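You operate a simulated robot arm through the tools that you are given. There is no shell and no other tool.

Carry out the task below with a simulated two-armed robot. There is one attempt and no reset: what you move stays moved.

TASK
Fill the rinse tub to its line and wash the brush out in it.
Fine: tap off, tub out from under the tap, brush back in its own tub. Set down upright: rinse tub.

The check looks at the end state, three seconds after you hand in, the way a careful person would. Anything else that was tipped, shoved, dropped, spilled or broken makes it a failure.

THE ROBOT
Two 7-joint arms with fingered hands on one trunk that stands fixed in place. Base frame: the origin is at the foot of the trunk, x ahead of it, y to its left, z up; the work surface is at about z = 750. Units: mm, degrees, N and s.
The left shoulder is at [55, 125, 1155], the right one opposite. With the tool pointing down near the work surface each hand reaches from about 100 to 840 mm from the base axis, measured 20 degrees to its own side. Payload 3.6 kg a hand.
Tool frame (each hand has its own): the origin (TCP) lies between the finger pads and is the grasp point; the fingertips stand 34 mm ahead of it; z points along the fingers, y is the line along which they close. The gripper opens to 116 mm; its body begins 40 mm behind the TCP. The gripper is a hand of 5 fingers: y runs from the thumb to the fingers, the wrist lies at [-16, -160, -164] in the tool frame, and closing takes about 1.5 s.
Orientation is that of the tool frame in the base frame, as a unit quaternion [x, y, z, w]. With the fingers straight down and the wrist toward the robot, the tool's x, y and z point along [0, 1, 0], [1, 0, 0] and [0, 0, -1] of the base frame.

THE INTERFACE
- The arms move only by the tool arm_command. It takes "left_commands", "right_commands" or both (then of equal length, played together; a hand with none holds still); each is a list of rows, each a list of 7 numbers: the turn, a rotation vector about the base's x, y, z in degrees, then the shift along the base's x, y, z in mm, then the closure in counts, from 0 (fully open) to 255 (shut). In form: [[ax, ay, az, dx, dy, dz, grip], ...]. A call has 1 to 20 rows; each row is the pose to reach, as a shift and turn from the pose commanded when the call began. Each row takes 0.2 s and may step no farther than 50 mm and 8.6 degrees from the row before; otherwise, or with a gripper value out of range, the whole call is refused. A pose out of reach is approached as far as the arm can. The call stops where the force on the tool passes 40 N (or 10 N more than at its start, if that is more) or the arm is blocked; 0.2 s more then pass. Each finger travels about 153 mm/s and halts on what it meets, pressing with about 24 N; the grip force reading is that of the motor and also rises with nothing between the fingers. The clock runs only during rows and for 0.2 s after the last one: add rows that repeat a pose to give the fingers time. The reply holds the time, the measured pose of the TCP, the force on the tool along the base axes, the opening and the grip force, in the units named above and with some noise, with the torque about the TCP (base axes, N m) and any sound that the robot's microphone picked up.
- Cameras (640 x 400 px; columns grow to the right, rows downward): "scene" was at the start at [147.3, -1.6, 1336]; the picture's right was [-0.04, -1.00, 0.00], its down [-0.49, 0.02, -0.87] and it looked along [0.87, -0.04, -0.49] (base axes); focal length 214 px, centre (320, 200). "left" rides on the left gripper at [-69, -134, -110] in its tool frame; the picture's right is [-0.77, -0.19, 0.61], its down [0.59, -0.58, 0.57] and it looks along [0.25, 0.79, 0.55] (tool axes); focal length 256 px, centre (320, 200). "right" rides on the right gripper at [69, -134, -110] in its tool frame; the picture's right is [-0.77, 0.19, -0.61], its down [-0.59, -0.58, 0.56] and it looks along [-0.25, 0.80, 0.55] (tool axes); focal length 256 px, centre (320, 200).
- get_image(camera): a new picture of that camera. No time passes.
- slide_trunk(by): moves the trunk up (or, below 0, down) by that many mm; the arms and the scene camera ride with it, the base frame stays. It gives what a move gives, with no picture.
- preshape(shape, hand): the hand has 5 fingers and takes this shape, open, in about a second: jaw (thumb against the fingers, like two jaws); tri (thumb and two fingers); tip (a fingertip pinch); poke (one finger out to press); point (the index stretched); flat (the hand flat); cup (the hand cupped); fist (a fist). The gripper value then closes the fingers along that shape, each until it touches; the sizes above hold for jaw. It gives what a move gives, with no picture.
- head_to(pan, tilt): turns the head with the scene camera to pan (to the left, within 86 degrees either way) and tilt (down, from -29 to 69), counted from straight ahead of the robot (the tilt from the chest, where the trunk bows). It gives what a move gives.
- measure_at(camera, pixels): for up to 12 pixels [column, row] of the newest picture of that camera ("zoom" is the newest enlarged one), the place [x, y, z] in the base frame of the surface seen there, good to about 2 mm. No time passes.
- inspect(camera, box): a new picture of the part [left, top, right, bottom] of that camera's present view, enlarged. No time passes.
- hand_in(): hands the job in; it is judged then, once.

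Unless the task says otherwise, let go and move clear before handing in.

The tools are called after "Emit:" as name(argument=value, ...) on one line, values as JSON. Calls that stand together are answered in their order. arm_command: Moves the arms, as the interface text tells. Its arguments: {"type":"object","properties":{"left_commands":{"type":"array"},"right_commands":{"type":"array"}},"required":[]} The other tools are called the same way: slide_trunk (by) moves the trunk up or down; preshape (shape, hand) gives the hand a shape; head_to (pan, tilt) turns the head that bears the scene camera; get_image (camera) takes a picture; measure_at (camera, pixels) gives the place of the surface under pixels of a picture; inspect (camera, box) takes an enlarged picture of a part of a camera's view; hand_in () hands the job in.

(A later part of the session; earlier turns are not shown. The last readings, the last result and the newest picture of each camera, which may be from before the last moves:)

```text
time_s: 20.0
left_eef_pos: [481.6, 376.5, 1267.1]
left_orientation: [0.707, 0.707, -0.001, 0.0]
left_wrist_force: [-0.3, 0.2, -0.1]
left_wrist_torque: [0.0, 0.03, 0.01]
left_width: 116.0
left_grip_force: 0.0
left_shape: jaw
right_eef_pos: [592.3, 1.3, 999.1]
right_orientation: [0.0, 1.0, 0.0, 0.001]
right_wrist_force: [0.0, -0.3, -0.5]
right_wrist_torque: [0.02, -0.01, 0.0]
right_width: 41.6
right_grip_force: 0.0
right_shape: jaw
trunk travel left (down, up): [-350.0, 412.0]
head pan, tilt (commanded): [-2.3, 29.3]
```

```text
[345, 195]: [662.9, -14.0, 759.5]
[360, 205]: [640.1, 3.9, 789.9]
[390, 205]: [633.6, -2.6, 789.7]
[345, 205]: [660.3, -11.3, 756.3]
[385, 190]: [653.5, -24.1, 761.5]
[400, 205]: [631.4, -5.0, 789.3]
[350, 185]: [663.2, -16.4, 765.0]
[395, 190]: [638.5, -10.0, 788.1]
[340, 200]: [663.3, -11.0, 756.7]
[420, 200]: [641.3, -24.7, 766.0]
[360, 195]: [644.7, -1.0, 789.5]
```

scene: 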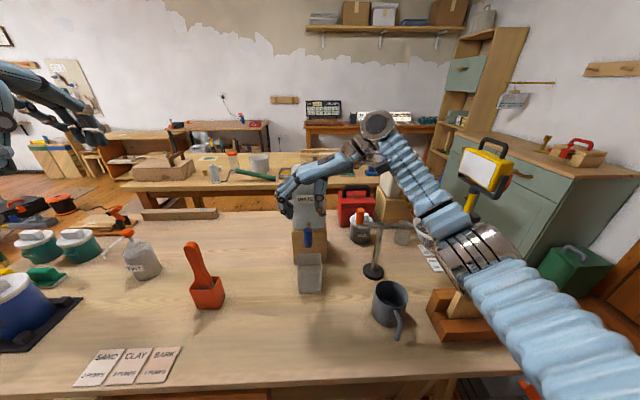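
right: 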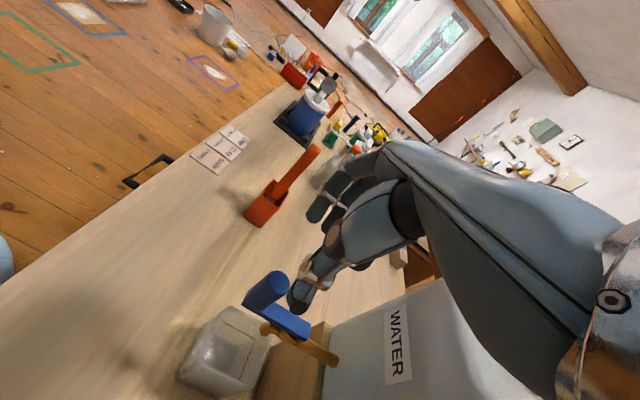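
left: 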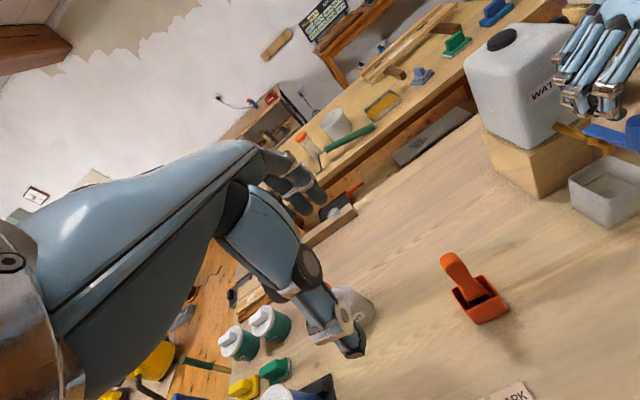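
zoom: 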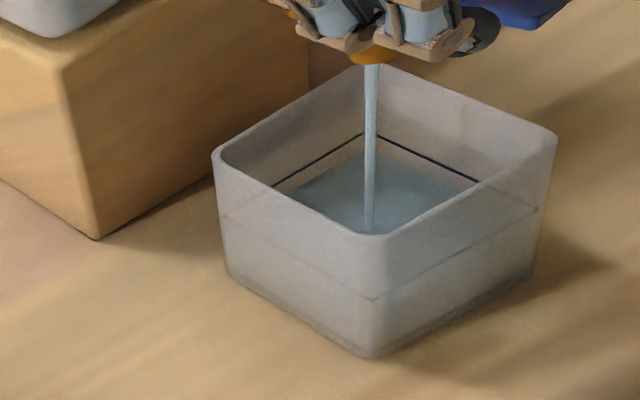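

The level is about 789.5, with the thumb right by the knob. I'll hold about 2 s more (≈ +5 mm), then re-measure.

Emit:
arm_command(right_commands=[[0, 0, 0, 0, 0, 0, 165], [0, 0, 0, 0, 0, 0, 165], [0, 0, 0, 0, 0, 0, 165], [0, 0, 0, 0, 0, 0, 165], [0, 0, 0, 0, 0, 0, 165], [0, 0, 0, 0, 0, 0, 165], [0, 0, 0, 0, 0, 0, 165], [0, 0, 0, 0, 0, 0, 165], [0, 0, 0, 0, 0, 0, 165]])

Emit:
inspect(camera="scene", box=[290, 240, 330, 290])

Emit:
inspect(camera="left", box=[550, 140, 640, 240])

Emit:
measure_at(camera="zoom", pixels=[[330, 195], [360, 205], [390, 205], [340, 180], [385, 180], [400, 205], [350, 185], [395, 190], [340, 200], [420, 200], [360, 195], [430, 185]])

```text
time_s: 22.0
left_eef_pos: [481.3, 376.8, 1268.5]
left_orientation: [0.708, 0.706, 0.001, -0.001]
left_wrist_force: [-0.3, -0.7, -0.3]
left_wrist_torque: [0.0, -0.01, 0.02]
left_width: 116.0
left_grip_force: 0.0
left_shape: jaw
right_eef_pos: [590.7, 0.9, 998.8]
right_orientation: [0.0, 1.0, 0.0, 0.0]
right_wrist_force: [0.1, -0.4, -0.1]
right_wrist_torque: [0.0, 0.01, -0.02]
right_width: 41.1
right_grip_force: 0.0
right_shape: jaw
trunk travel left (down, up): [-350.0, 412.0]
head pan, tilt (commanded): [-2.3, 29.3]
```

```text
8.00 times, centred on (310, 265) of scene
```

zoom: 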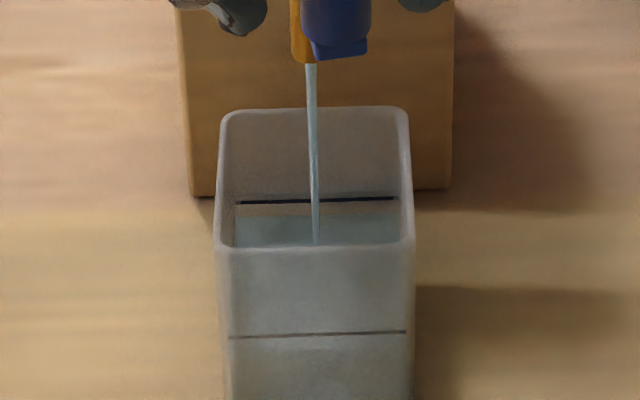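

```text
4.00 times, centred on (595, 190) of left
```

zoom: 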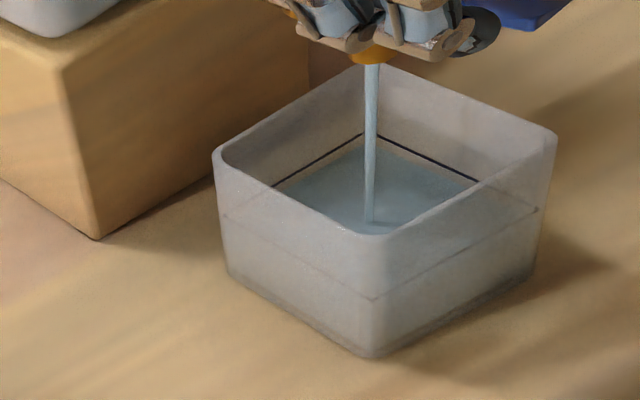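

```text
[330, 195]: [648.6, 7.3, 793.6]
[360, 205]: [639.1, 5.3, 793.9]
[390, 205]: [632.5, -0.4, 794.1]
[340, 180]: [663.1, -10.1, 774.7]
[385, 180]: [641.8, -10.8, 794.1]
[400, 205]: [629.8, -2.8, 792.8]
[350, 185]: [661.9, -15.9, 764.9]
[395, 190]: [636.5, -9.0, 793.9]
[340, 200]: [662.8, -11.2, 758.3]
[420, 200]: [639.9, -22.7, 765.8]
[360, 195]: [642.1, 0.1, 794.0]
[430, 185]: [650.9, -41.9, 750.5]
```

The level is about 794, 4.5 mm short. I'll hold 1 s more and then sweep the thumb to +y to close the lever, allowing for flow during closing.

Emit:
arm_command(right_commands=[[0, 0, 0, 0, 0, 0, 165], [0, 0, 0, 0, 0, 0, 165], [0, 0, 0, 0, 0, 0, 165], [0, 0, 0, 0, 0, 0, 165], [0, 0, 0, 0, 0, 0, 165], [0, 0, 0, 0, 8, 0, 165], [0, 0, 0, 0, 15, 0, 165], [0, 0, 0, 0, 21, 0, 165], [0, 0, 0, 0, 23, 0, 165], [0, 0, 0, 0, 24, 0, 165]])

Emit:
inspect(camera="scene", box=[280, 200, 344, 270])

Emit:
inspect(camera="left", box=[550, 140, 640, 240])

Emit:
measure_at(camera="zoom", pixels=[[330, 195], [360, 205], [390, 205], [340, 180], [385, 180], [400, 205], [350, 165], [395, 190], [340, 200], [420, 200], [360, 195], [430, 185]])

```text
time_s: 24.2
left_eef_pos: [479.9, 373.6, 1269.9]
left_orientation: [0.707, 0.707, 0.001, -0.001]
left_wrist_force: [0.1, 0.2, -0.8]
left_wrist_torque: [0.01, 0.0, -0.01]
left_width: 115.6
left_grip_force: 0.1
left_shape: jaw
right_eef_pos: [591.3, 21.6, 1000.0]
right_orientation: [0.001, 1.0, 0.0, -0.001]
right_wrist_force: [-2.7, -24.9, 7.9]
right_wrist_torque: [-0.29, 0.06, -0.06]
right_width: 48.4
right_grip_force: 0.1
right_shape: jaw
trunk travel left (down, up): [-350.0, 412.0]
head pan, tilt (commanded): [-2.3, 29.3]
```

```text
5.71 times, centred on (312, 235) of scene
```

zoom: 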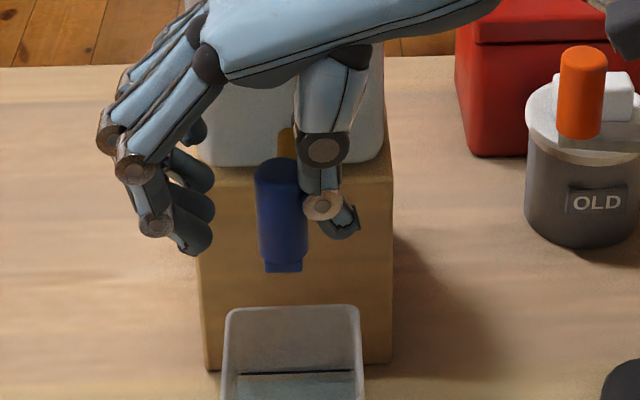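

```text
4.00 times, centred on (595, 190) of left
```

zoom: 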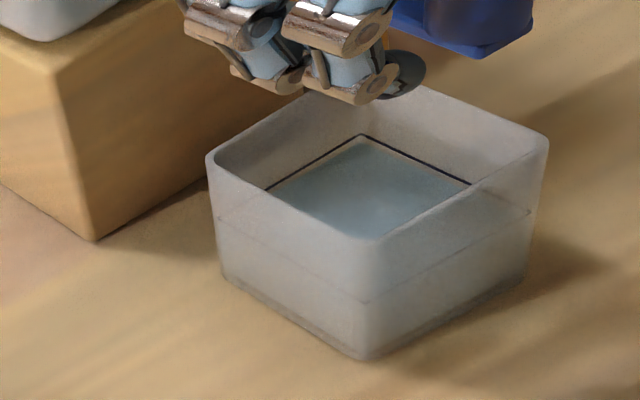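

```text
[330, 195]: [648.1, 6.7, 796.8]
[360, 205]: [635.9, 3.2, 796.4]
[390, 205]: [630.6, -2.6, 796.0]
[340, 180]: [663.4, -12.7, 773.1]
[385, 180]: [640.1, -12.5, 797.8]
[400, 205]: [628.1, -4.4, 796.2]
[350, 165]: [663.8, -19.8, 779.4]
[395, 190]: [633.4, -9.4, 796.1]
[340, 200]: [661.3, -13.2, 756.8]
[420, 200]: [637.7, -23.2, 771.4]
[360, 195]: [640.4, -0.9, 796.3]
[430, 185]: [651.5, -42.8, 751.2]
```

The stream has stopped and the level is about 796.5, roughly 2 mm below the line. I'll relax the push and remeasure both line and water from a steady view.

Emit:
arm_command(right_commands=[[0, 0, 0, 0, -6, 0, 165], [0, 0, 0, 0, -12, 0, 165], [0, 0, 0, 0, -12, 0, 165]])

Emit:
inspect(camera="scene", box=[290, 240, 330, 290])

Emit:
measure_at(camera="zoom", pixels=[[280, 202], [320, 200], [360, 199], [280, 225], [320, 220], [360, 215], [320, 235], [300, 335], [350, 333], [320, 208]])

Emit:
inspect(camera="left", box=[560, 150, 640, 240])

Emit:
measure_at(camera="zoom", pixels=[[330, 195], [360, 205], [390, 205], [330, 170], [370, 180], [400, 205], [350, 190], [395, 190]])

```text
time_s: 25.0
left_eef_pos: [481.3, 377.1, 1266.7]
left_orientation: [0.707, 0.707, 0.0, -0.001]
left_wrist_force: [-0.1, -0.7, -1.0]
left_wrist_torque: [-0.01, 0.01, 0.01]
left_width: 115.9
left_grip_force: 0.0
left_shape: jaw
right_eef_pos: [591.5, 14.1, 999.3]
right_orientation: [-0.001, 1.0, 0.0, 0.0]
right_wrist_force: [-0.3, -2.8, 0.5]
right_wrist_torque: [-0.04, 0.0, -0.03]
right_width: 42.3
right_grip_force: 0.1
right_shape: jaw
trunk travel left (down, up): [-350.0, 412.0]
head pan, tilt (commanded): [-2.3, 29.3]
```

```text
8.00 times, centred on (310, 265) of scene
```

zoom: 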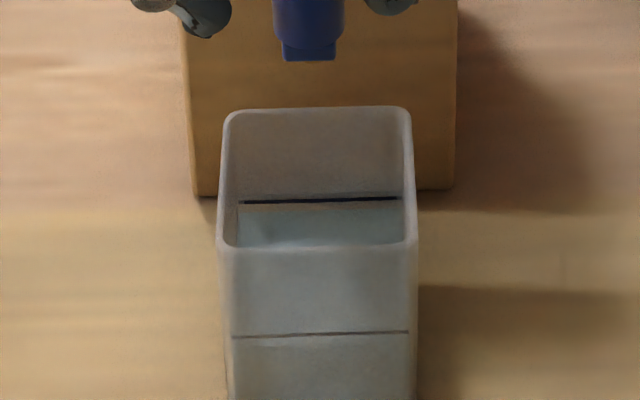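

```text
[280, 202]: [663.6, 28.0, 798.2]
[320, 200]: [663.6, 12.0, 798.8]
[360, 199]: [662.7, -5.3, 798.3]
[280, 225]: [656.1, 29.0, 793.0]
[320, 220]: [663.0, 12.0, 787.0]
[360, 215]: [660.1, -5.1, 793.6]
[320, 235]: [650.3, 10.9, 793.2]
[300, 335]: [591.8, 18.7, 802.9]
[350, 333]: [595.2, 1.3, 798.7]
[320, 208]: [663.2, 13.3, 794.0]
```

```text
4.44 times, centred on (600, 195) of left
```

zoom: 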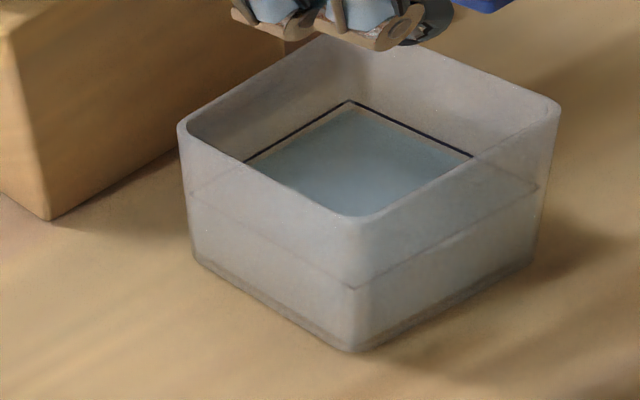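

```text
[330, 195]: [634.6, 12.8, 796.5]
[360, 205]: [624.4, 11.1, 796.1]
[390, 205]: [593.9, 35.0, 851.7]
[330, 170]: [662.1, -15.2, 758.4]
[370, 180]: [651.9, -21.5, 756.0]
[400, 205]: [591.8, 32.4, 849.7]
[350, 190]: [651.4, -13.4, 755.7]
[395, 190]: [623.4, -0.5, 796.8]
```

The left view gives water at 796.4 and the scene view about 793.3, against the line at 798.5. I'll zoom closer to see the strip between the water edge and the line.

Emit:
inspect(camera="scene", box=[296, 250, 326, 275])

Emit:
inspect(camera="left", box=[580, 160, 640, 205])

Emit:
measure_at(camera="zoom", pixels=[[270, 140], [300, 120], [340, 120], [400, 150], [250, 190], [300, 190], [330, 160], [270, 180], [290, 150], [350, 200], [300, 210]])

```text
16.00 times, centred on (311, 262) of scene
```

zoom: 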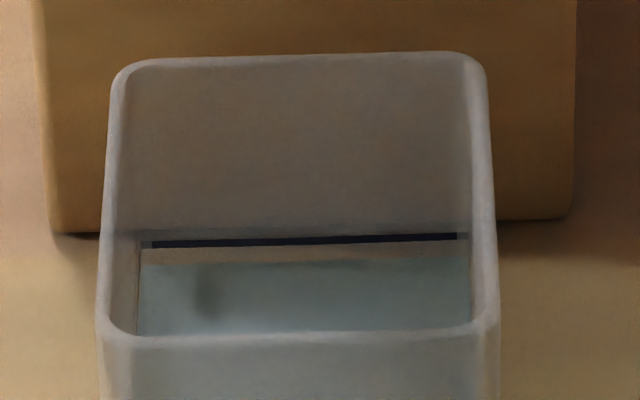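

```text
8.89 times, centred on (610, 182) of left
```

zoom: 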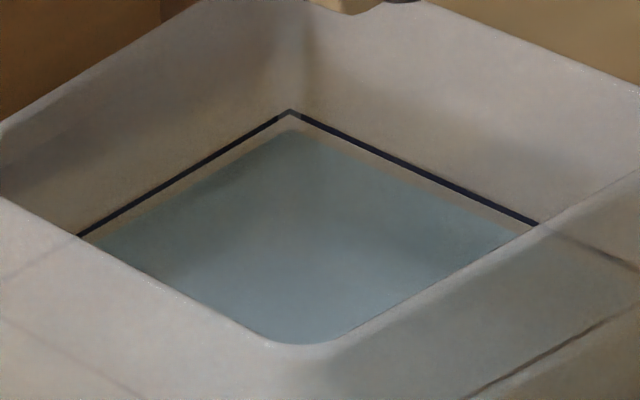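

```text
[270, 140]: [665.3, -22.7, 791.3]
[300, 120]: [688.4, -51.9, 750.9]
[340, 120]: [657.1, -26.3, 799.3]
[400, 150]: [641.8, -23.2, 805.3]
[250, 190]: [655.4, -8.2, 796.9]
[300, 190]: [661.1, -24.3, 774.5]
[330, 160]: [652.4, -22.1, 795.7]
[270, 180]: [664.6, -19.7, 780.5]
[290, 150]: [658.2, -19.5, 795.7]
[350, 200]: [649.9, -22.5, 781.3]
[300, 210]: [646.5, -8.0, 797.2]
```

The visible strip between water edge and line looks about 5 mm in both zooms, while direct readings differ by 2–5 mm. I'll take more readings of the line and water surface in both views and average them.

Emit:
measure_at(camera="zoom", pixels=[[184, 173], [130, 205], [414, 167], [470, 192], [355, 141], [280, 250], [250, 280], [200, 240], [350, 260], [300, 300], [270, 220], [400, 240]])

Emit:
inspect(camera="scene", box=[296, 250, 326, 275])

Emit:
measure_at(camera="zoom", pixels=[[200, 242], [300, 240], [400, 238], [200, 280], [300, 280], [400, 280], [250, 310], [350, 310], [420, 300], [180, 320], [300, 325], [300, 265]])

Emit:
inspect(camera="right", box=[180, 220, 340, 400])

```text
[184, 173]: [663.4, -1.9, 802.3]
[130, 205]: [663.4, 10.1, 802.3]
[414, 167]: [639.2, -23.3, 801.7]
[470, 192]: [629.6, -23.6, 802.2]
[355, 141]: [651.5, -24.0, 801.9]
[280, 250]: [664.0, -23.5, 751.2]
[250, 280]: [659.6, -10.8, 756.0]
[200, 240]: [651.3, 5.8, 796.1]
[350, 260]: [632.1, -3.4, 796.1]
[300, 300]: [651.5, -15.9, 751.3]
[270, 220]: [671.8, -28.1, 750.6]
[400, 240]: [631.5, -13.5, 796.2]
```

```text
16.00 times, centred on (311, 262) of scene
```

zoom: 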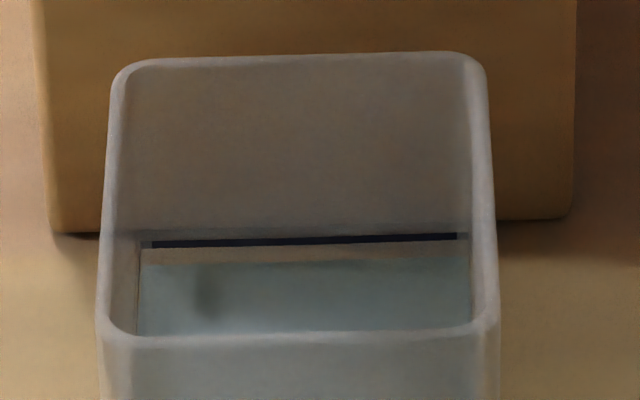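

```text
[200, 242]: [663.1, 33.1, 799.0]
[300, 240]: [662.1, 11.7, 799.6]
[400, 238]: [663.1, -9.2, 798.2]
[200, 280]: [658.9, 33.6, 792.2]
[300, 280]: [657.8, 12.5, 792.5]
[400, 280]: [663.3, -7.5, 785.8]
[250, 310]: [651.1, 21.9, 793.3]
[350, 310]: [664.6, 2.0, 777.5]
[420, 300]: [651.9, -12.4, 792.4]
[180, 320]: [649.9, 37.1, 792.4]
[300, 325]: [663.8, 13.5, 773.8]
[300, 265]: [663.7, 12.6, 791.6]
```

```text
2.22 times, centred on (260, 310) of right
```

zoom: 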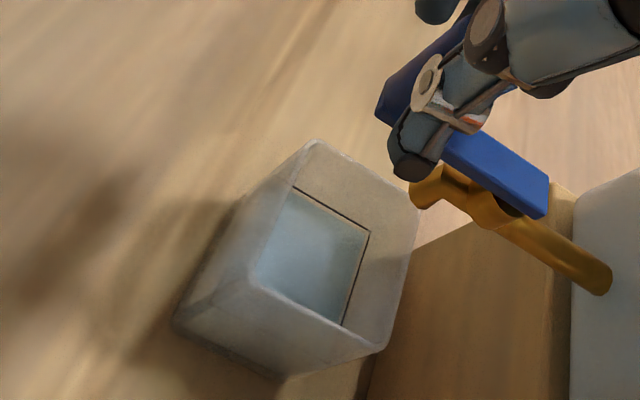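

In each camera the line and water readings share the same bias: the line reads 802.1/798.9 and the water 796.2/792.5, so the water is about 6 mm below the line. I'll reopen the tap the same way briefly for about 3–4 mm, then re-measure.

Emit:
arm_command(right_commands=[[0, 0, 0, 0, -10, 0, 165], [0, 0, 0, 0, -16, 0, 165], [0, 0, 0, 0, -21, 0, 165], [0, 0, 0, 0, -26, 0, 165], [0, 0, 0, 0, -26, 0, 165], [0, 0, 0, 0, -20, 0, 165], [0, 0, 0, 0, -15, 0, 165], [0, 0, 0, 0, -12, 0, 165]])

Emit:
inspect(camera="scene", box=[296, 250, 326, 275])

Emit:
measure_at(camera="zoom", pixels=[[200, 242], [300, 240], [400, 238], [200, 280], [260, 280], [420, 280], [250, 310], [200, 310], [420, 300], [180, 320]])

Emit:
inspect(camera="left", box=[580, 160, 640, 205])

Emit:
measure_at(camera="zoom", pixels=[[184, 173], [130, 205], [414, 167], [470, 192], [355, 141], [400, 260], [370, 240], [200, 240], [350, 260], [380, 220], [180, 230], [400, 240]])

```text
time_s: 26.8
left_eef_pos: [481.0, 376.5, 1267.5]
left_orientation: [0.707, 0.707, 0.0, 0.0]
left_wrist_force: [0.1, 0.0, 1.3]
left_wrist_torque: [0.0, -0.02, -0.01]
left_width: 115.8
left_grip_force: 0.0
left_shape: jaw
right_eef_pos: [592.2, 0.2, 1000.0]
right_orientation: [0.0, 1.0, -0.001, 0.001]
right_wrist_force: [-0.9, -0.7, -0.1]
right_wrist_torque: [-0.03, -0.02, 0.0]
right_width: 41.3
right_grip_force: 0.1
right_shape: jaw
trunk travel left (down, up): [-350.0, 412.0]
head pan, tilt (commanded): [-2.3, 29.3]
```

```text
16.00 times, centred on (311, 262) of scene
```

zoom: 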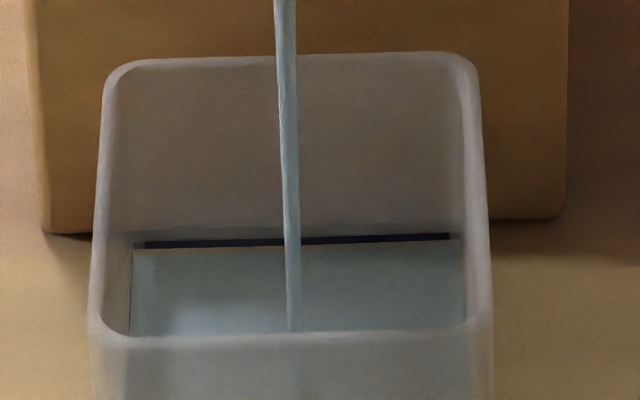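

```text
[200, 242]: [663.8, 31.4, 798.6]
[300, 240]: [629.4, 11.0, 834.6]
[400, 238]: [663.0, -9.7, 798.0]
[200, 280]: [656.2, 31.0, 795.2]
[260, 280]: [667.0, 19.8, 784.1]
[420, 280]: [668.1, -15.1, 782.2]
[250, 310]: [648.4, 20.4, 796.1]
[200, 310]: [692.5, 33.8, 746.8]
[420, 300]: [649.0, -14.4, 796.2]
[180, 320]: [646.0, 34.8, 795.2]
```

```text
8.89 times, centred on (610, 182) of left
```

zoom: 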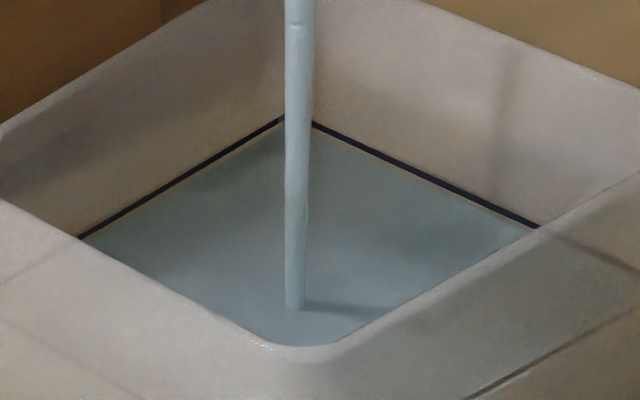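

```text
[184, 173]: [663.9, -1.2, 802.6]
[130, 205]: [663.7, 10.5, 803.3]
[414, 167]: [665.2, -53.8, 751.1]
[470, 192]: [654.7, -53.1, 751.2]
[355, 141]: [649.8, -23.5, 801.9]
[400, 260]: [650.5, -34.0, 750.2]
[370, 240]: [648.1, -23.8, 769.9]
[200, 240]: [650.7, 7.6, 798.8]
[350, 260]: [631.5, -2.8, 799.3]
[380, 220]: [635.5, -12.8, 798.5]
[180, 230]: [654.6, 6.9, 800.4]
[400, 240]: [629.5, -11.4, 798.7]
```

The water is now about 3 mm below the line in both views. The last "1 s hold + close" added 2.3 mm, so I'll hold 1.2 s and close.

Emit:
arm_command(right_commands=[[0, 0, 0, 0, 0, 0, 165], [0, 0, 0, 0, 0, 0, 165], [0, 0, 0, 0, 0, 0, 165], [0, 0, 0, 0, 0, 0, 165], [0, 0, 0, 0, 0, 0, 165], [0, 0, 0, 0, 0, 0, 165], [0, 0, 0, 0, 8, 0, 165], [0, 0, 0, 0, 15, 0, 165], [0, 0, 0, 0, 21, 0, 165], [0, 0, 0, 0, 23, 0, 165], [0, 0, 0, 0, 24, 0, 165], [0, 0, 0, 0, 18, 0, 165], [0, 0, 0, 0, 12, 0, 165]])

Emit:
inspect(camera="scene", box=[296, 250, 326, 275])

Emit:
measure_at(camera="zoom", pixels=[[200, 242], [300, 240], [400, 238], [200, 280], [260, 280], [420, 280], [250, 310], [200, 310], [420, 300], [180, 320]])

Emit:
inspect(camera="left", box=[580, 160, 640, 205])

Emit:
measure_at(camera="zoom", pixels=[[184, 173], [130, 205], [414, 167], [470, 192], [355, 141], [400, 260], [370, 240], [200, 240], [350, 260], [380, 220], [180, 230], [400, 240]])

```text
time_s: 29.6
left_eef_pos: [480.2, 377.6, 1267.5]
left_orientation: [0.707, 0.707, -0.001, -0.001]
left_wrist_force: [-0.2, 0.4, -0.3]
left_wrist_torque: [0.01, 0.02, 0.0]
left_width: 116.0
left_grip_force: 0.0
left_shape: jaw
right_eef_pos: [590.7, 14.0, 999.2]
right_orientation: [-0.003, 1.0, 0.001, -0.001]
right_wrist_force: [-1.3, -4.4, 0.2]
right_wrist_torque: [-0.08, 0.0, -0.04]
right_width: 43.2
right_grip_force: 0.0
right_shape: jaw
trunk travel left (down, up): [-350.0, 412.0]
head pan, tilt (commanded): [-2.3, 29.3]
```

```text
16.00 times, centred on (311, 262) of scene
```

zoom: 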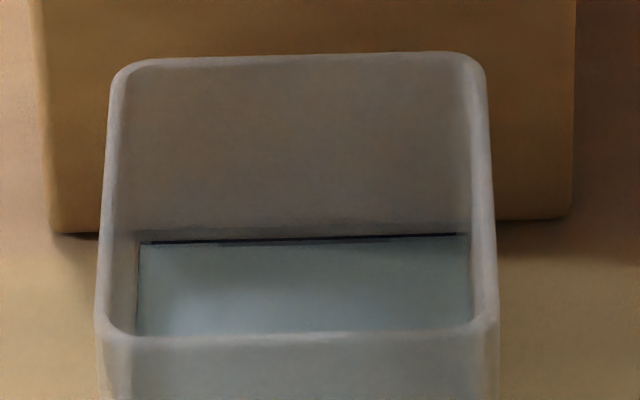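

```text
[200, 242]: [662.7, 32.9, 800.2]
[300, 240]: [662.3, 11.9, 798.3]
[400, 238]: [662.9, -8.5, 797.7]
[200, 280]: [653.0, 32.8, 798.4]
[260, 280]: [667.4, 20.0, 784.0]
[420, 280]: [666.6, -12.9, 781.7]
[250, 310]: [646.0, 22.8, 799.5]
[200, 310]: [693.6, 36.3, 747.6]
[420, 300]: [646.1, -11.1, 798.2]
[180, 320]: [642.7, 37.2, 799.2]
```

```text
8.89 times, centred on (610, 182) of left
```

zoom: 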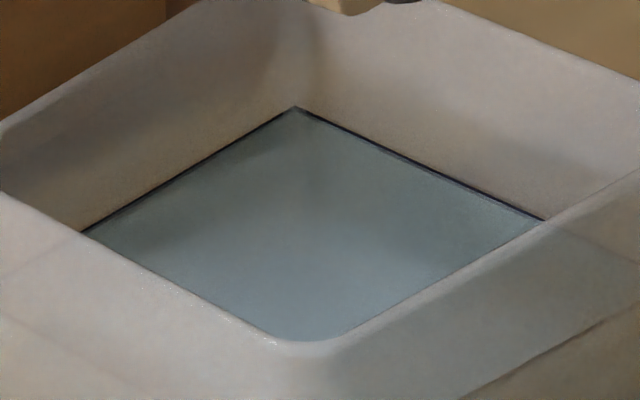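

```text
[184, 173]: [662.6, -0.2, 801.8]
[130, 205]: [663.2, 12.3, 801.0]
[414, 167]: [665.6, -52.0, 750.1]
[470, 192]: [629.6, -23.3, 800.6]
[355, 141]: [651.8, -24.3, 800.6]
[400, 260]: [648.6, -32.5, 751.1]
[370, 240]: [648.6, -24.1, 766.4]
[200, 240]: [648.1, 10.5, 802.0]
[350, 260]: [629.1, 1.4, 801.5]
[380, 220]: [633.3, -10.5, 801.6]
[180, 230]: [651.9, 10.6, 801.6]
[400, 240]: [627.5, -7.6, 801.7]
```

The water now meets the line in both views (scene 798.4–799.5 vs line 798.5; left 801.7 vs 801.5) and the stream is off. I'll open the fork, lift straight up off the knob, and check the lever.

Emit:
arm_command(right_commands=[[0, 0, 0, 0, -1.5, 0, 150], [0, 0, 0, 0, -1.5, 0, 130], [0, 0, 0, 0, -1.5, 0, 120], [0, 0, 0, 0, -1.5, 15, 120], [0, 0, 0, 0, -1.5, 35, 120], [0, 0, 0, 0, -1.5, 60, 120], [0, 0, 0, 0, -1.5, 90, 120], [0, 0, 0, 0, -1.5, 120, 120]])

Emit:
inspect(camera="scene", box=[260, 170, 360, 300])

Emit:
inspect(camera="left", box=[540, 90, 640, 240])

Emit:
inspect(camera="right", box=[180, 200, 420, 400])

```text
time_s: 31.4
left_eef_pos: [480.6, 376.7, 1267.4]
left_orientation: [0.708, 0.707, 0.0, 0.0]
left_wrist_force: [0.2, 0.7, 0.4]
left_wrist_torque: [0.05, -0.04, 0.04]
left_width: 115.8
left_grip_force: 0.0
left_shape: jaw
right_eef_pos: [591.5, 11.0, 1119.3]
right_orientation: [0.0, 1.0, -0.001, -0.001]
right_wrist_force: [0.2, -0.3, -0.6]
right_wrist_torque: [-0.02, 0.02, 0.0]
right_width: 61.2
right_grip_force: 0.0
right_shape: jaw
trunk travel left (down, up): [-350.0, 412.0]
head pan, tilt (commanded): [-2.3, 29.3]
```

```text
3.08 times, centred on (310, 235) of scene
```

zoom: 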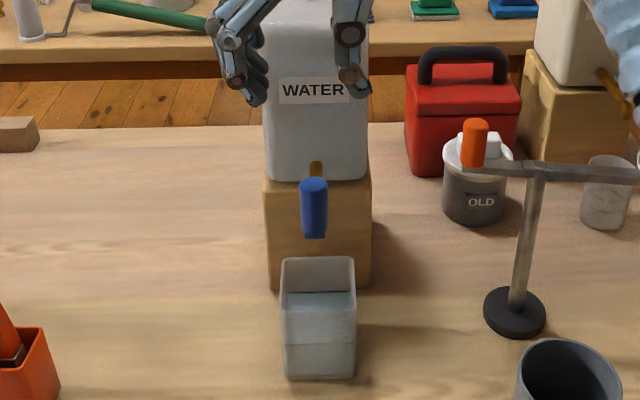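

```text
2.67 times, centred on (590, 165) of left
```

zoom: 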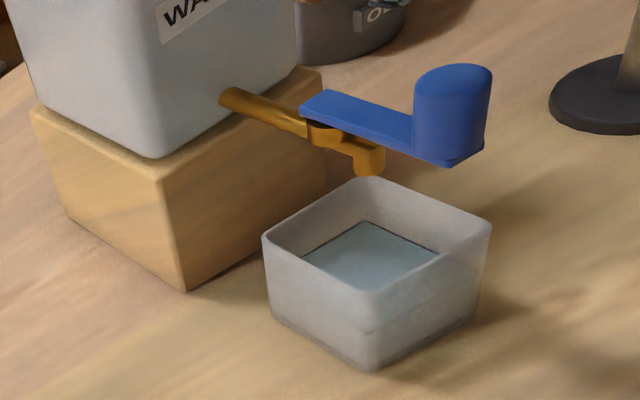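

```text
2.00 times, centred on (300, 300) of right
```

zoom: 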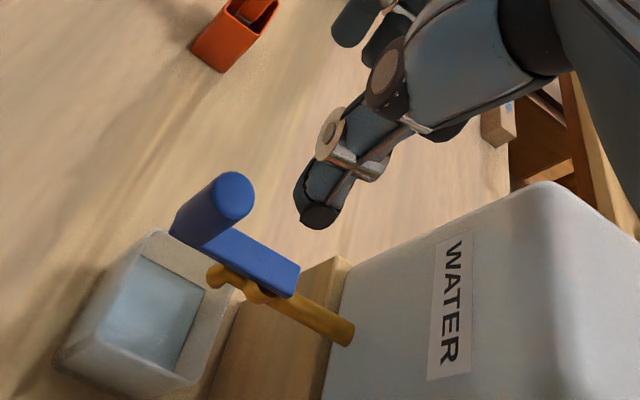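

The lever is back in its starting position, there's no stream, and the tub is filled to the line. Now I'll move the right hand up and well away to the right, back to its default yaw.

Emit:
arm_command(right_commands=[[0, 0, 0, -5, -20, 20, 120], [0, 0, -8, -15, -45, 40, 100], [0, 0, -16, -25, -70, 60, 60], [0, 0, -24, -35, -95, 70, 0], [0, 0, -32, -45, -120, 75, 0], [0, 0, -40, -55, -145, 75, 0], [0, 0, -48, -65, -170, 75, 0], [0, 0, -56, -75, -195, 75, 0], [0, 0, -64, -85, -220, 75, 0], [0, 0, -72, -95, -245, 75, 0], [0, 0, -80, -105, -265, 75, 0], [0, 0, -86, -115, -280, 75, 0], [0, 0, -90, -120, -290, 75, 0], [0, 0, -90, -120, -290, 75, 0]])

Emit:
get_image(camera="scene")

```text
time_s: 34.4
left_eef_pos: [481.3, 375.9, 1267.2]
left_orientation: [0.707, 0.707, 0.0, 0.001]
left_wrist_force: [0.8, 0.7, 0.4]
left_wrist_torque: [0.01, 0.04, 0.0]
left_width: 116.2
left_grip_force: 0.1
left_shape: jaw
right_eef_pos: [470.6, -279.3, 1194.1]
right_orientation: [0.707, 0.707, 0.0, 0.0]
right_wrist_force: [0.8, -0.2, 0.1]
right_wrist_torque: [0.01, 0.0, -0.02]
right_width: 116.1
right_grip_force: 0.0
right_shape: jaw
trunk travel left (down, up): [-350.0, 412.0]
head pan, tilt (commanded): [-2.3, 29.3]
```

```text
taken
```

scene: 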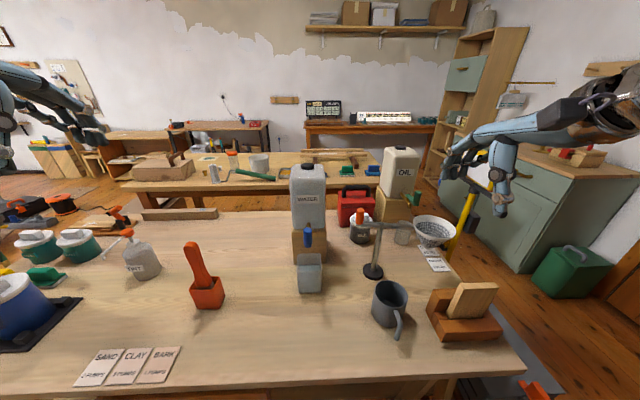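

The view of the tap and tub is clear now, and the right arm is out of the way. I'll bring the left hand toward (430, 11, 1100) while yawing it −90° so it can grip the tub across y from the front.

Emit:
arm_command(left_commands=[[0, 0, -8, -4, -30, -5, 0], [0, 0, -16, -8, -60, -10, 0], [0, 0, -24, -12, -90, -20, 0], [0, 0, -32, -16, -120, -30, 0], [0, 0, -40, -20, -150, -45, 0], [0, 0, -48, -25, -180, -60, 0], [0, 0, -56, -30, -210, -75, 0], [0, 0, -64, -35, -240, -90, 0], [0, 0, -72, -40, -270, -105, 0], [0, 0, -80, -45, -300, -120, 0], [0, 0, -86, -50, -330, -135, 0], [0, 0, -90, -50, -350, -150, 0], [0, 0, -90, -50, -365, -165, 0], [0, 0, -90, -50, -365, -167, 0]])

Emit:
get_image(camera="scene")

Emit:
get_image(camera="left")

```text
time_s: 37.4
left_eef_pos: [430.7, 10.4, 1101.5]
left_orientation: [1.0, 0.0, 0.001, 0.0]
left_wrist_force: [-0.4, 0.8, -0.1]
left_wrist_torque: [-0.02, -0.02, -0.04]
left_width: 115.7
left_grip_force: 0.0
left_shape: jaw
right_eef_pos: [470.7, -277.8, 1194.5]
right_orientation: [0.707, 0.707, 0.0, 0.001]
right_wrist_force: [-0.4, -0.1, 0.0]
right_wrist_torque: [0.0, 0.04, -0.02]
right_width: 116.1
right_grip_force: 0.1
right_shape: jaw
trunk travel left (down, up): [-350.0, 412.0]
head pan, tilt (commanded): [-2.3, 29.3]
```

```text
taken
```

scene: 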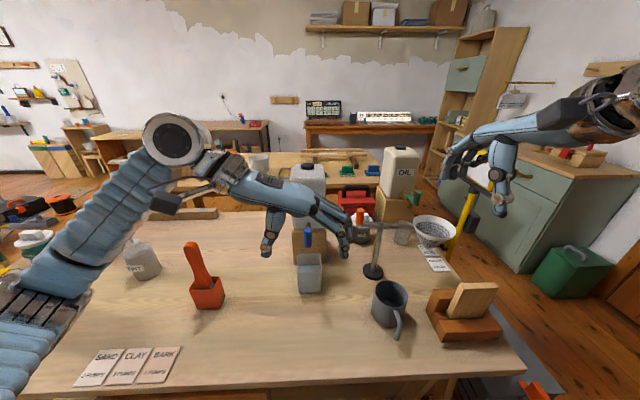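

```text
taken
```

left: 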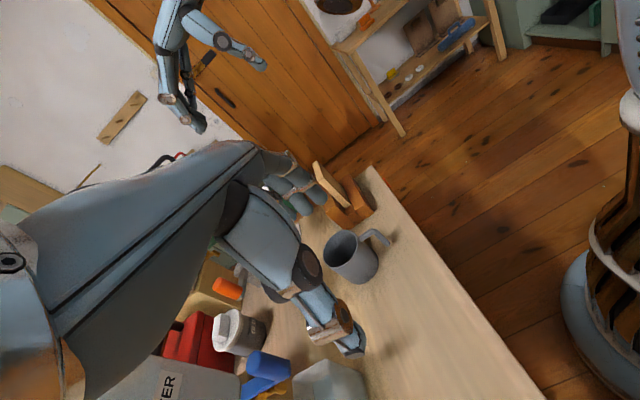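

The left hand arrived yawed with clear space around it. Next I'll pitch it 60° so the fingers point forward and down, lowering to z ≈ 950 well in front of the tap.

Emit:
arm_command(left_commands=[[0, -7.5, 0, 0, 0, -15, 0], [0, -15, 0, 0, 0, -30, 0], [0, -22.5, 0, 0, 0, -50, 0], [0, -30, 0, 0, 0, -70, 0], [0, -37.5, 0, 0, 0, -90, 0], [0, -45, 0, 0, 0, -110, 0], [0, -52.5, 0, 0, 0, -130, 0], [0, -60, 0, 0, 0, -150, 0], [0, -60, 0, 0, 0, -150, 0]])

Emit:
get_image(camera="scene")

Emit:
get_image(camera="left")

Emit:
get_image(camera="right")

```text
time_s: 39.4
left_eef_pos: [430.7, 10.9, 949.7]
left_orientation: [0.866, 0.0, 0.5, 0.0]
left_wrist_force: [0.5, -0.1, -0.4]
left_wrist_torque: [0.01, 0.01, -0.02]
left_width: 116.1
left_grip_force: 0.1
left_shape: jaw
right_eef_pos: [472.0, -278.6, 1195.0]
right_orientation: [0.706, 0.708, -0.001, 0.0]
right_wrist_force: [-0.4, -0.5, -0.7]
right_wrist_torque: [-0.01, 0.01, 0.02]
right_width: 115.7
right_grip_force: 0.1
right_shape: jaw
trunk travel left (down, up): [-350.0, 412.0]
head pan, tilt (commanded): [-2.3, 29.3]
```

```text
taken
```

scene: 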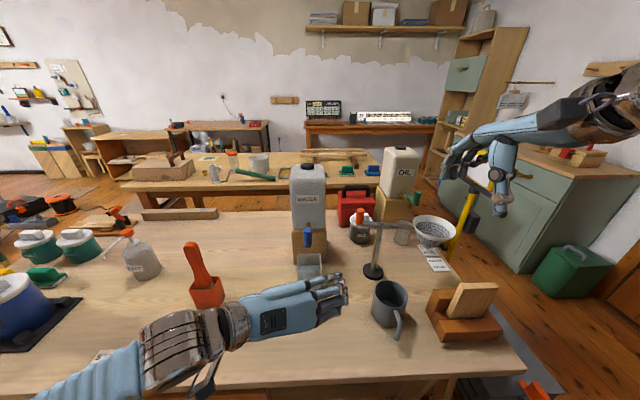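

```text
taken
```

left: 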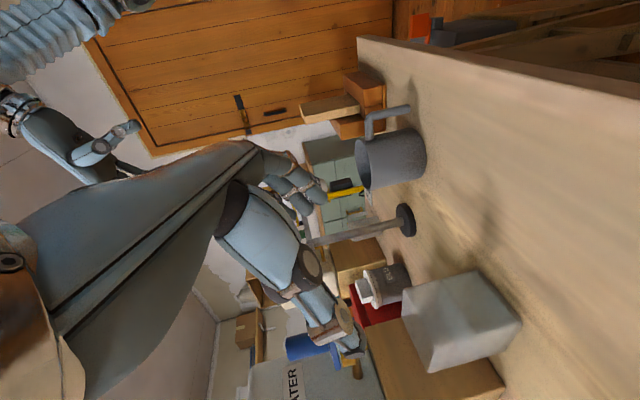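

```text
taken
```

right: 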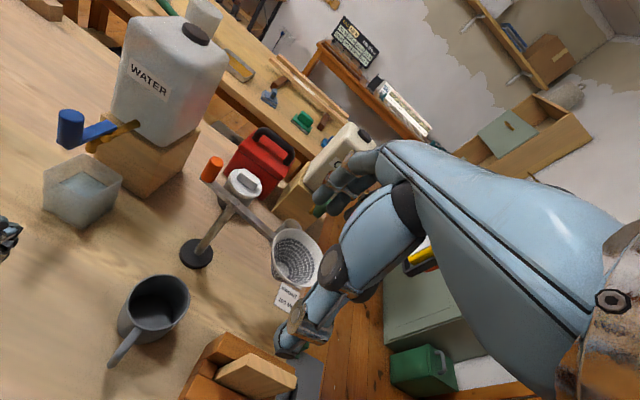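

The pose is reached exactly (fingers forward-down, thumb on the left, fingers on the right). I'll lower the left hand to z ≈ 818 at x ≈ 470, and yaw the right hand 40° so its camera watches the tub.

Emit:
arm_command(left_commands=[[0, 0, 0, 5, 0, -20, 0], [0, 0, 0, 10, 0, -45, 0], [0, 0, 0, 20, 0, -70, 0], [0, 0, 0, 30, 0, -95, 0], [0, 0, 0, 39, 0, -115, 0], [0, 0, 0, 39, 0, -132, 0], [0, 0, 0, 39, 0, -132, 0]], right_commands=[[0, 0, 6, 0, 0, 0, 0], [0, 0, 12, 0, 0, 0, 0], [0, 0, 18, 0, 0, 0, 0], [0, 0, 24, 0, 0, 0, 0], [0, 0, 30, 0, 0, 0, 0], [0, 0, 36, 0, 0, 0, 0], [0, 0, 40, 0, 0, 0, 0]])

Emit:
get_image(camera="scene")

Emit:
get_image(camera="left")

Emit:
get_image(camera="right")

```text
time_s: 41.0
left_eef_pos: [469.6, 10.5, 819.8]
left_orientation: [0.866, 0.001, 0.5, 0.0]
left_wrist_force: [-0.1, 1.3, 0.4]
left_wrist_torque: [-0.01, -0.04, 0.0]
left_width: 115.8
left_grip_force: 0.1
left_shape: jaw
right_eef_pos: [472.9, -279.3, 1193.5]
right_orientation: [0.421, 0.907, 0.0, 0.0]
right_wrist_force: [0.2, 0.3, -0.3]
right_wrist_torque: [-0.01, -0.01, 0.0]
right_width: 116.0
right_grip_force: 0.0
right_shape: jaw
trunk travel left (down, up): [-350.0, 412.0]
head pan, tilt (commanded): [-2.3, 29.3]
```

```text
taken
```

scene: 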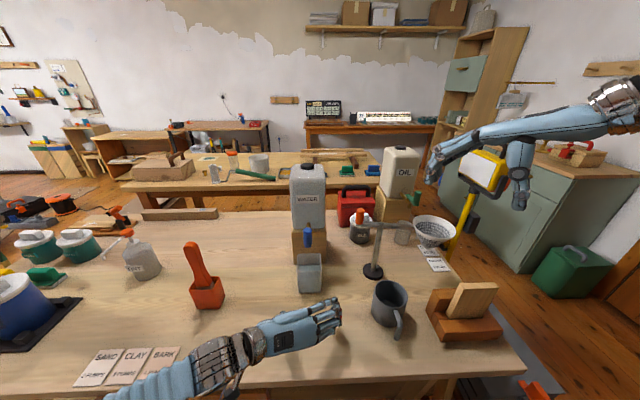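

```text
taken
```

left: 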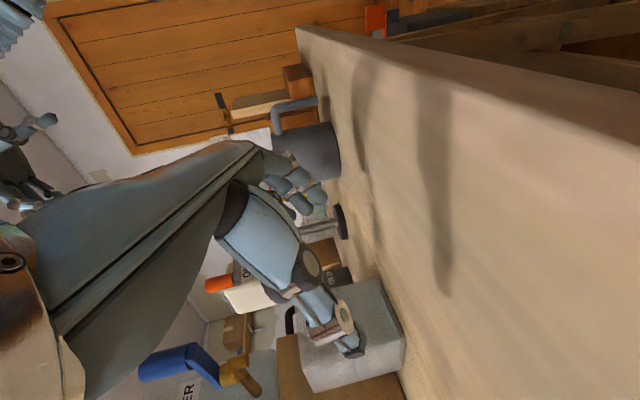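

```text
taken
```

right: 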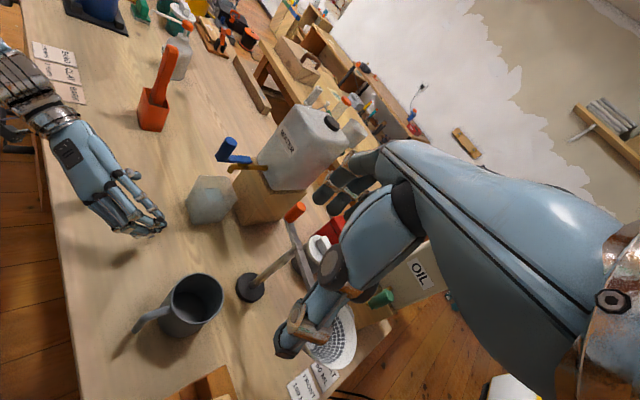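

The left hand is poised in front of the tub. I'll zoom the right and scene views and measure the fingertips against the tub walls.

Emit:
inspect(camera="right", box=[40, 120, 260, 260])

Emit:
measure_at(camera="right", pixels=[[155, 232], [163, 222], [162, 208], [150, 236], [140, 237], [137, 175], [120, 185], [187, 195], [190, 222], [225, 222]])

Emit:
inspect(camera="scene", box=[240, 230, 360, 370])

Emit:
measure_at(camera="scene", pixels=[[338, 301], [335, 312], [340, 318], [320, 325], [297, 290], [322, 290], [297, 255], [322, 255]])

Emit:
measure_at(camera="left", pixels=[[345, 318], [352, 352], [330, 335], [320, 290], [290, 220], [320, 200], [300, 205], [280, 185]])

```text
2.86 times, centred on (150, 190) of right
```

zoom: 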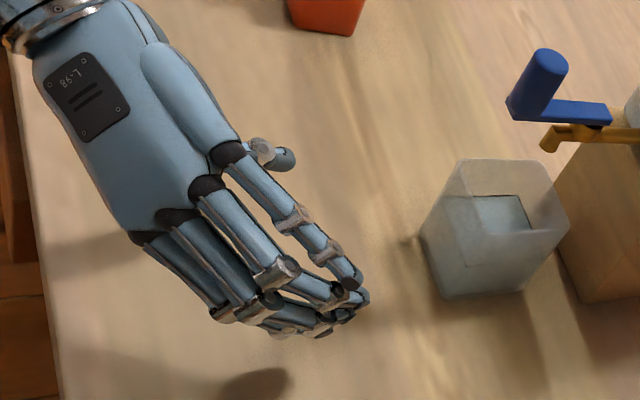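

```text
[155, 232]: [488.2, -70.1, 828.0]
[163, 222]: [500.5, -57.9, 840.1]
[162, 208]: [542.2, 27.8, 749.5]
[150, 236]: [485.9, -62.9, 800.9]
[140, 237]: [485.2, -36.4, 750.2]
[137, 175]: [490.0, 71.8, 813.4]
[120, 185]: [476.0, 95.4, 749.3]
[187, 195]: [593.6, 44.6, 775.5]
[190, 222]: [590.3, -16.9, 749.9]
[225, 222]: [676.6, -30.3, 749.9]
```

```text
2.86 times, centred on (300, 300) of scene
```

zoom: 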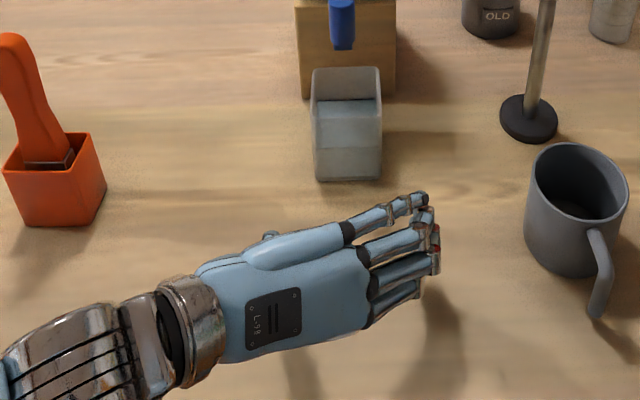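

```text
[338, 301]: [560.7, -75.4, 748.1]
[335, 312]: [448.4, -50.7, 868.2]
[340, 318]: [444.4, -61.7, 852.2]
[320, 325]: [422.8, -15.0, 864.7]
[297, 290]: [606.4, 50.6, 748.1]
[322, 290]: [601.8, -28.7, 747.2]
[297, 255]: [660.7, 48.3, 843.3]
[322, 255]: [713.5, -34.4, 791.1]
```

```text
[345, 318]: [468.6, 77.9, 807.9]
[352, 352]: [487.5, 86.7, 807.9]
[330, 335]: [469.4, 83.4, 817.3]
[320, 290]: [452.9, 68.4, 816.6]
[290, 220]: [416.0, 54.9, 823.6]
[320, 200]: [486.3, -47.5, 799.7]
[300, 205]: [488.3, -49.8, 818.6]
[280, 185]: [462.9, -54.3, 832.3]
```

The fingers are at y ≈ −48 and the thumb at y ≈ 72, well outside the tub walls (−25…47). I'll advance slowly +x by 125 mm so they pass along the tub's sides.

Emit:
arm_command(left_commands=[[0, 0, 0, 12, 0, 0, 0], [0, 0, 0, 25, 0, 0, 0], [0, 0, 0, 38, 0, 0, 0], [0, 0, 0, 51, 0, 0, 0], [0, 0, 0, 64, 0, 0, 0], [0, 0, 0, 77, 0, 0, 0], [0, 0, 0, 90, 0, 0, 0], [0, 0, 0, 100, 0, 0, 0], [0, 0, 0, 110, 0, 0, 0], [0, 0, 0, 118, 0, 0, 0], [0, 0, 0, 125, 0, 0, 0], [0, 0, 0, 125, 0, 0, 0]])

Emit:
inspect(camera="right", box=[100, 120, 280, 260])

Emit:
inspect(camera="scene", box=[240, 210, 380, 350])

Emit:
get_image(camera="left")

```text
time_s: 43.6
left_eef_pos: [595.0, 10.3, 818.2]
left_orientation: [0.866, 0.001, 0.501, 0.0]
left_wrist_force: [0.0, -0.6, 0.2]
left_wrist_torque: [0.0, -0.01, -0.01]
left_width: 115.7
left_grip_force: 0.0
left_shape: jaw
right_eef_pos: [472.3, -278.4, 1194.7]
right_orientation: [0.423, 0.906, 0.0, 0.001]
right_wrist_force: [-0.3, 0.4, 0.0]
right_wrist_torque: [0.0, 0.0, 0.02]
right_width: 116.0
right_grip_force: 0.0
right_shape: jaw
trunk travel left (down, up): [-350.0, 412.0]
head pan, tilt (commanded): [-2.3, 29.3]
```

```text
2.86 times, centred on (190, 190) of right
```

zoom: 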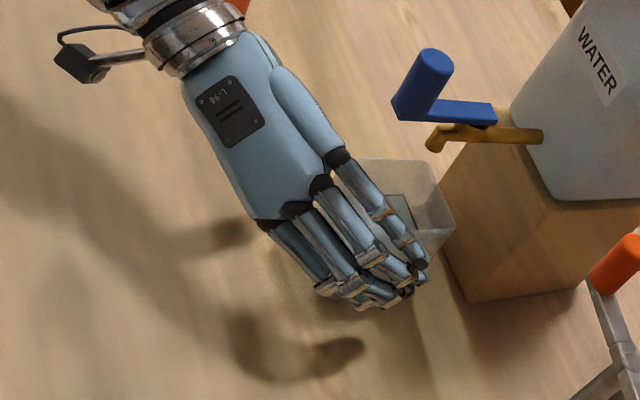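

```text
2.86 times, centred on (310, 280) of scene
```

zoom: 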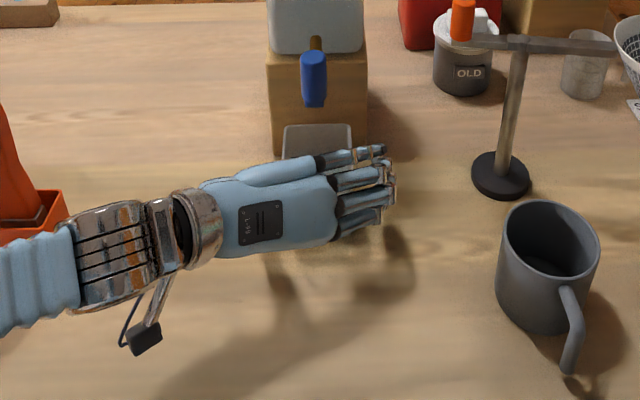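

```text
taken
```

left: 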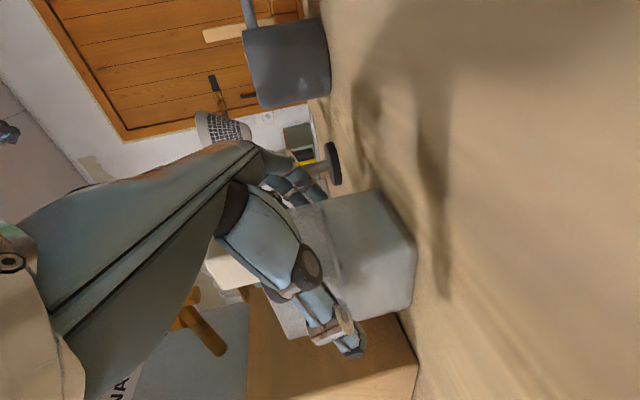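

No contact so far (force ≈ 0). The left forearm looks near the orange tub in the scene view, so I'll measure the clearance before the last few millimetres.

Emit:
get_image(camera="scene")

Emit:
measure_at(camera="scene", pixels=[[245, 290], [230, 300], [265, 278], [280, 275], [245, 310], [207, 300], [220, 305], [330, 262], [345, 265], [290, 272]])

```text
taken
```

scene: 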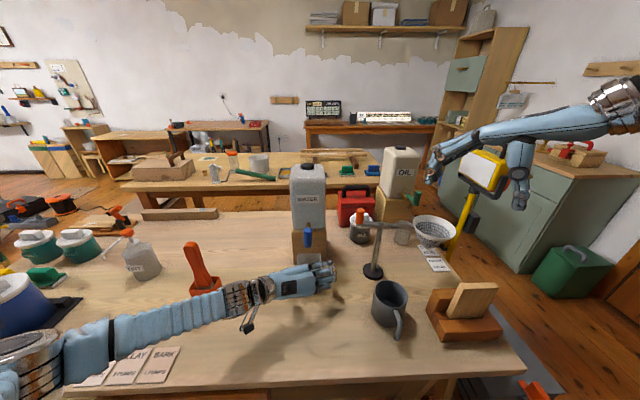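

```text
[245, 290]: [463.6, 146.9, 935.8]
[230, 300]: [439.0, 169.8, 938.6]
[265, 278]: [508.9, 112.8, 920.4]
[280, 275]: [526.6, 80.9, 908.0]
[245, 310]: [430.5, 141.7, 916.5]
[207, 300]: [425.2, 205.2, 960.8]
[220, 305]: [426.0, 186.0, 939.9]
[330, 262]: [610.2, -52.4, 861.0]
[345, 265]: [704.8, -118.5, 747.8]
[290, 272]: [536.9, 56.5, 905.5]
```

The forearm is about 150 mm clear of the brush. I'll advance the last 14 mm and close the fingers slowly onto the tub's sides.

Emit:
arm_command(left_commands=[[0, 0, 0, 7, 0, 0, 0], [0, 0, 0, 14, 0, 0, 0], [0, 0, 0, 14, 0, 0, 30], [0, 0, 0, 14, 0, 0, 55], [0, 0, 0, 14, 0, 0, 75], [0, 0, 0, 14, 0, 0, 85], [0, 0, 0, 14, 0, 0, 92], [0, 0, 0, 14, 0, 0, 98], [0, 0, 0, 14, 0, 0, 104], [0, 0, 0, 14, 0, 0, 110], [0, 0, 0, 14, 0, 0, 116]])

Emit:
inspect(camera="scene", box=[260, 210, 360, 310])

Emit:
inspect(camera="left", box=[180, 150, 440, 400])

```text
time_s: 46.0
left_eef_pos: [608.7, 10.6, 819.5]
left_orientation: [0.866, 0.0, 0.5, 0.0]
left_wrist_force: [-0.9, 1.4, 0.3]
left_wrist_torque: [-0.11, -0.04, -0.03]
left_width: 80.9
left_grip_force: 23.6
left_shape: jaw
right_eef_pos: [471.7, -279.1, 1194.5]
right_orientation: [0.423, 0.906, 0.0, 0.0]
right_wrist_force: [0.2, 0.7, -0.1]
right_wrist_torque: [0.01, 0.04, 0.0]
right_width: 115.8
right_grip_force: 0.1
right_shape: jaw
trunk travel left (down, up): [-350.0, 412.0]
head pan, tilt (commanded): [-2.3, 29.3]
```

```text
4.00 times, centred on (310, 260) of scene
```

zoom: 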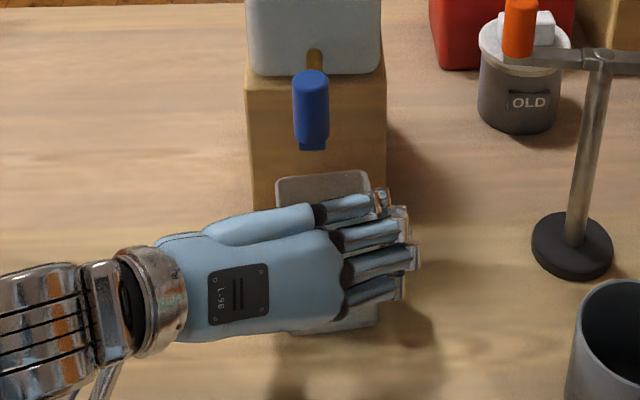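

```text
1.60 times, centred on (310, 275) of left
```

zoom: 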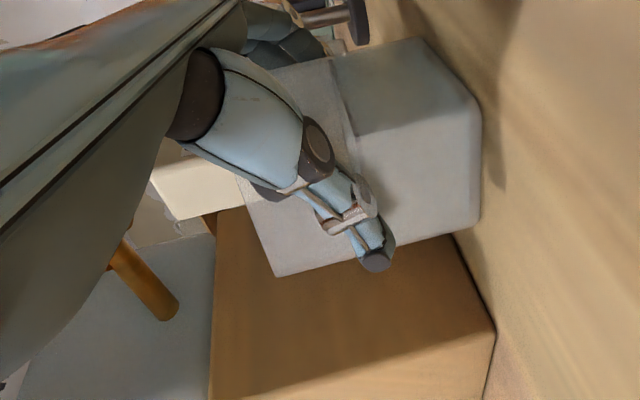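

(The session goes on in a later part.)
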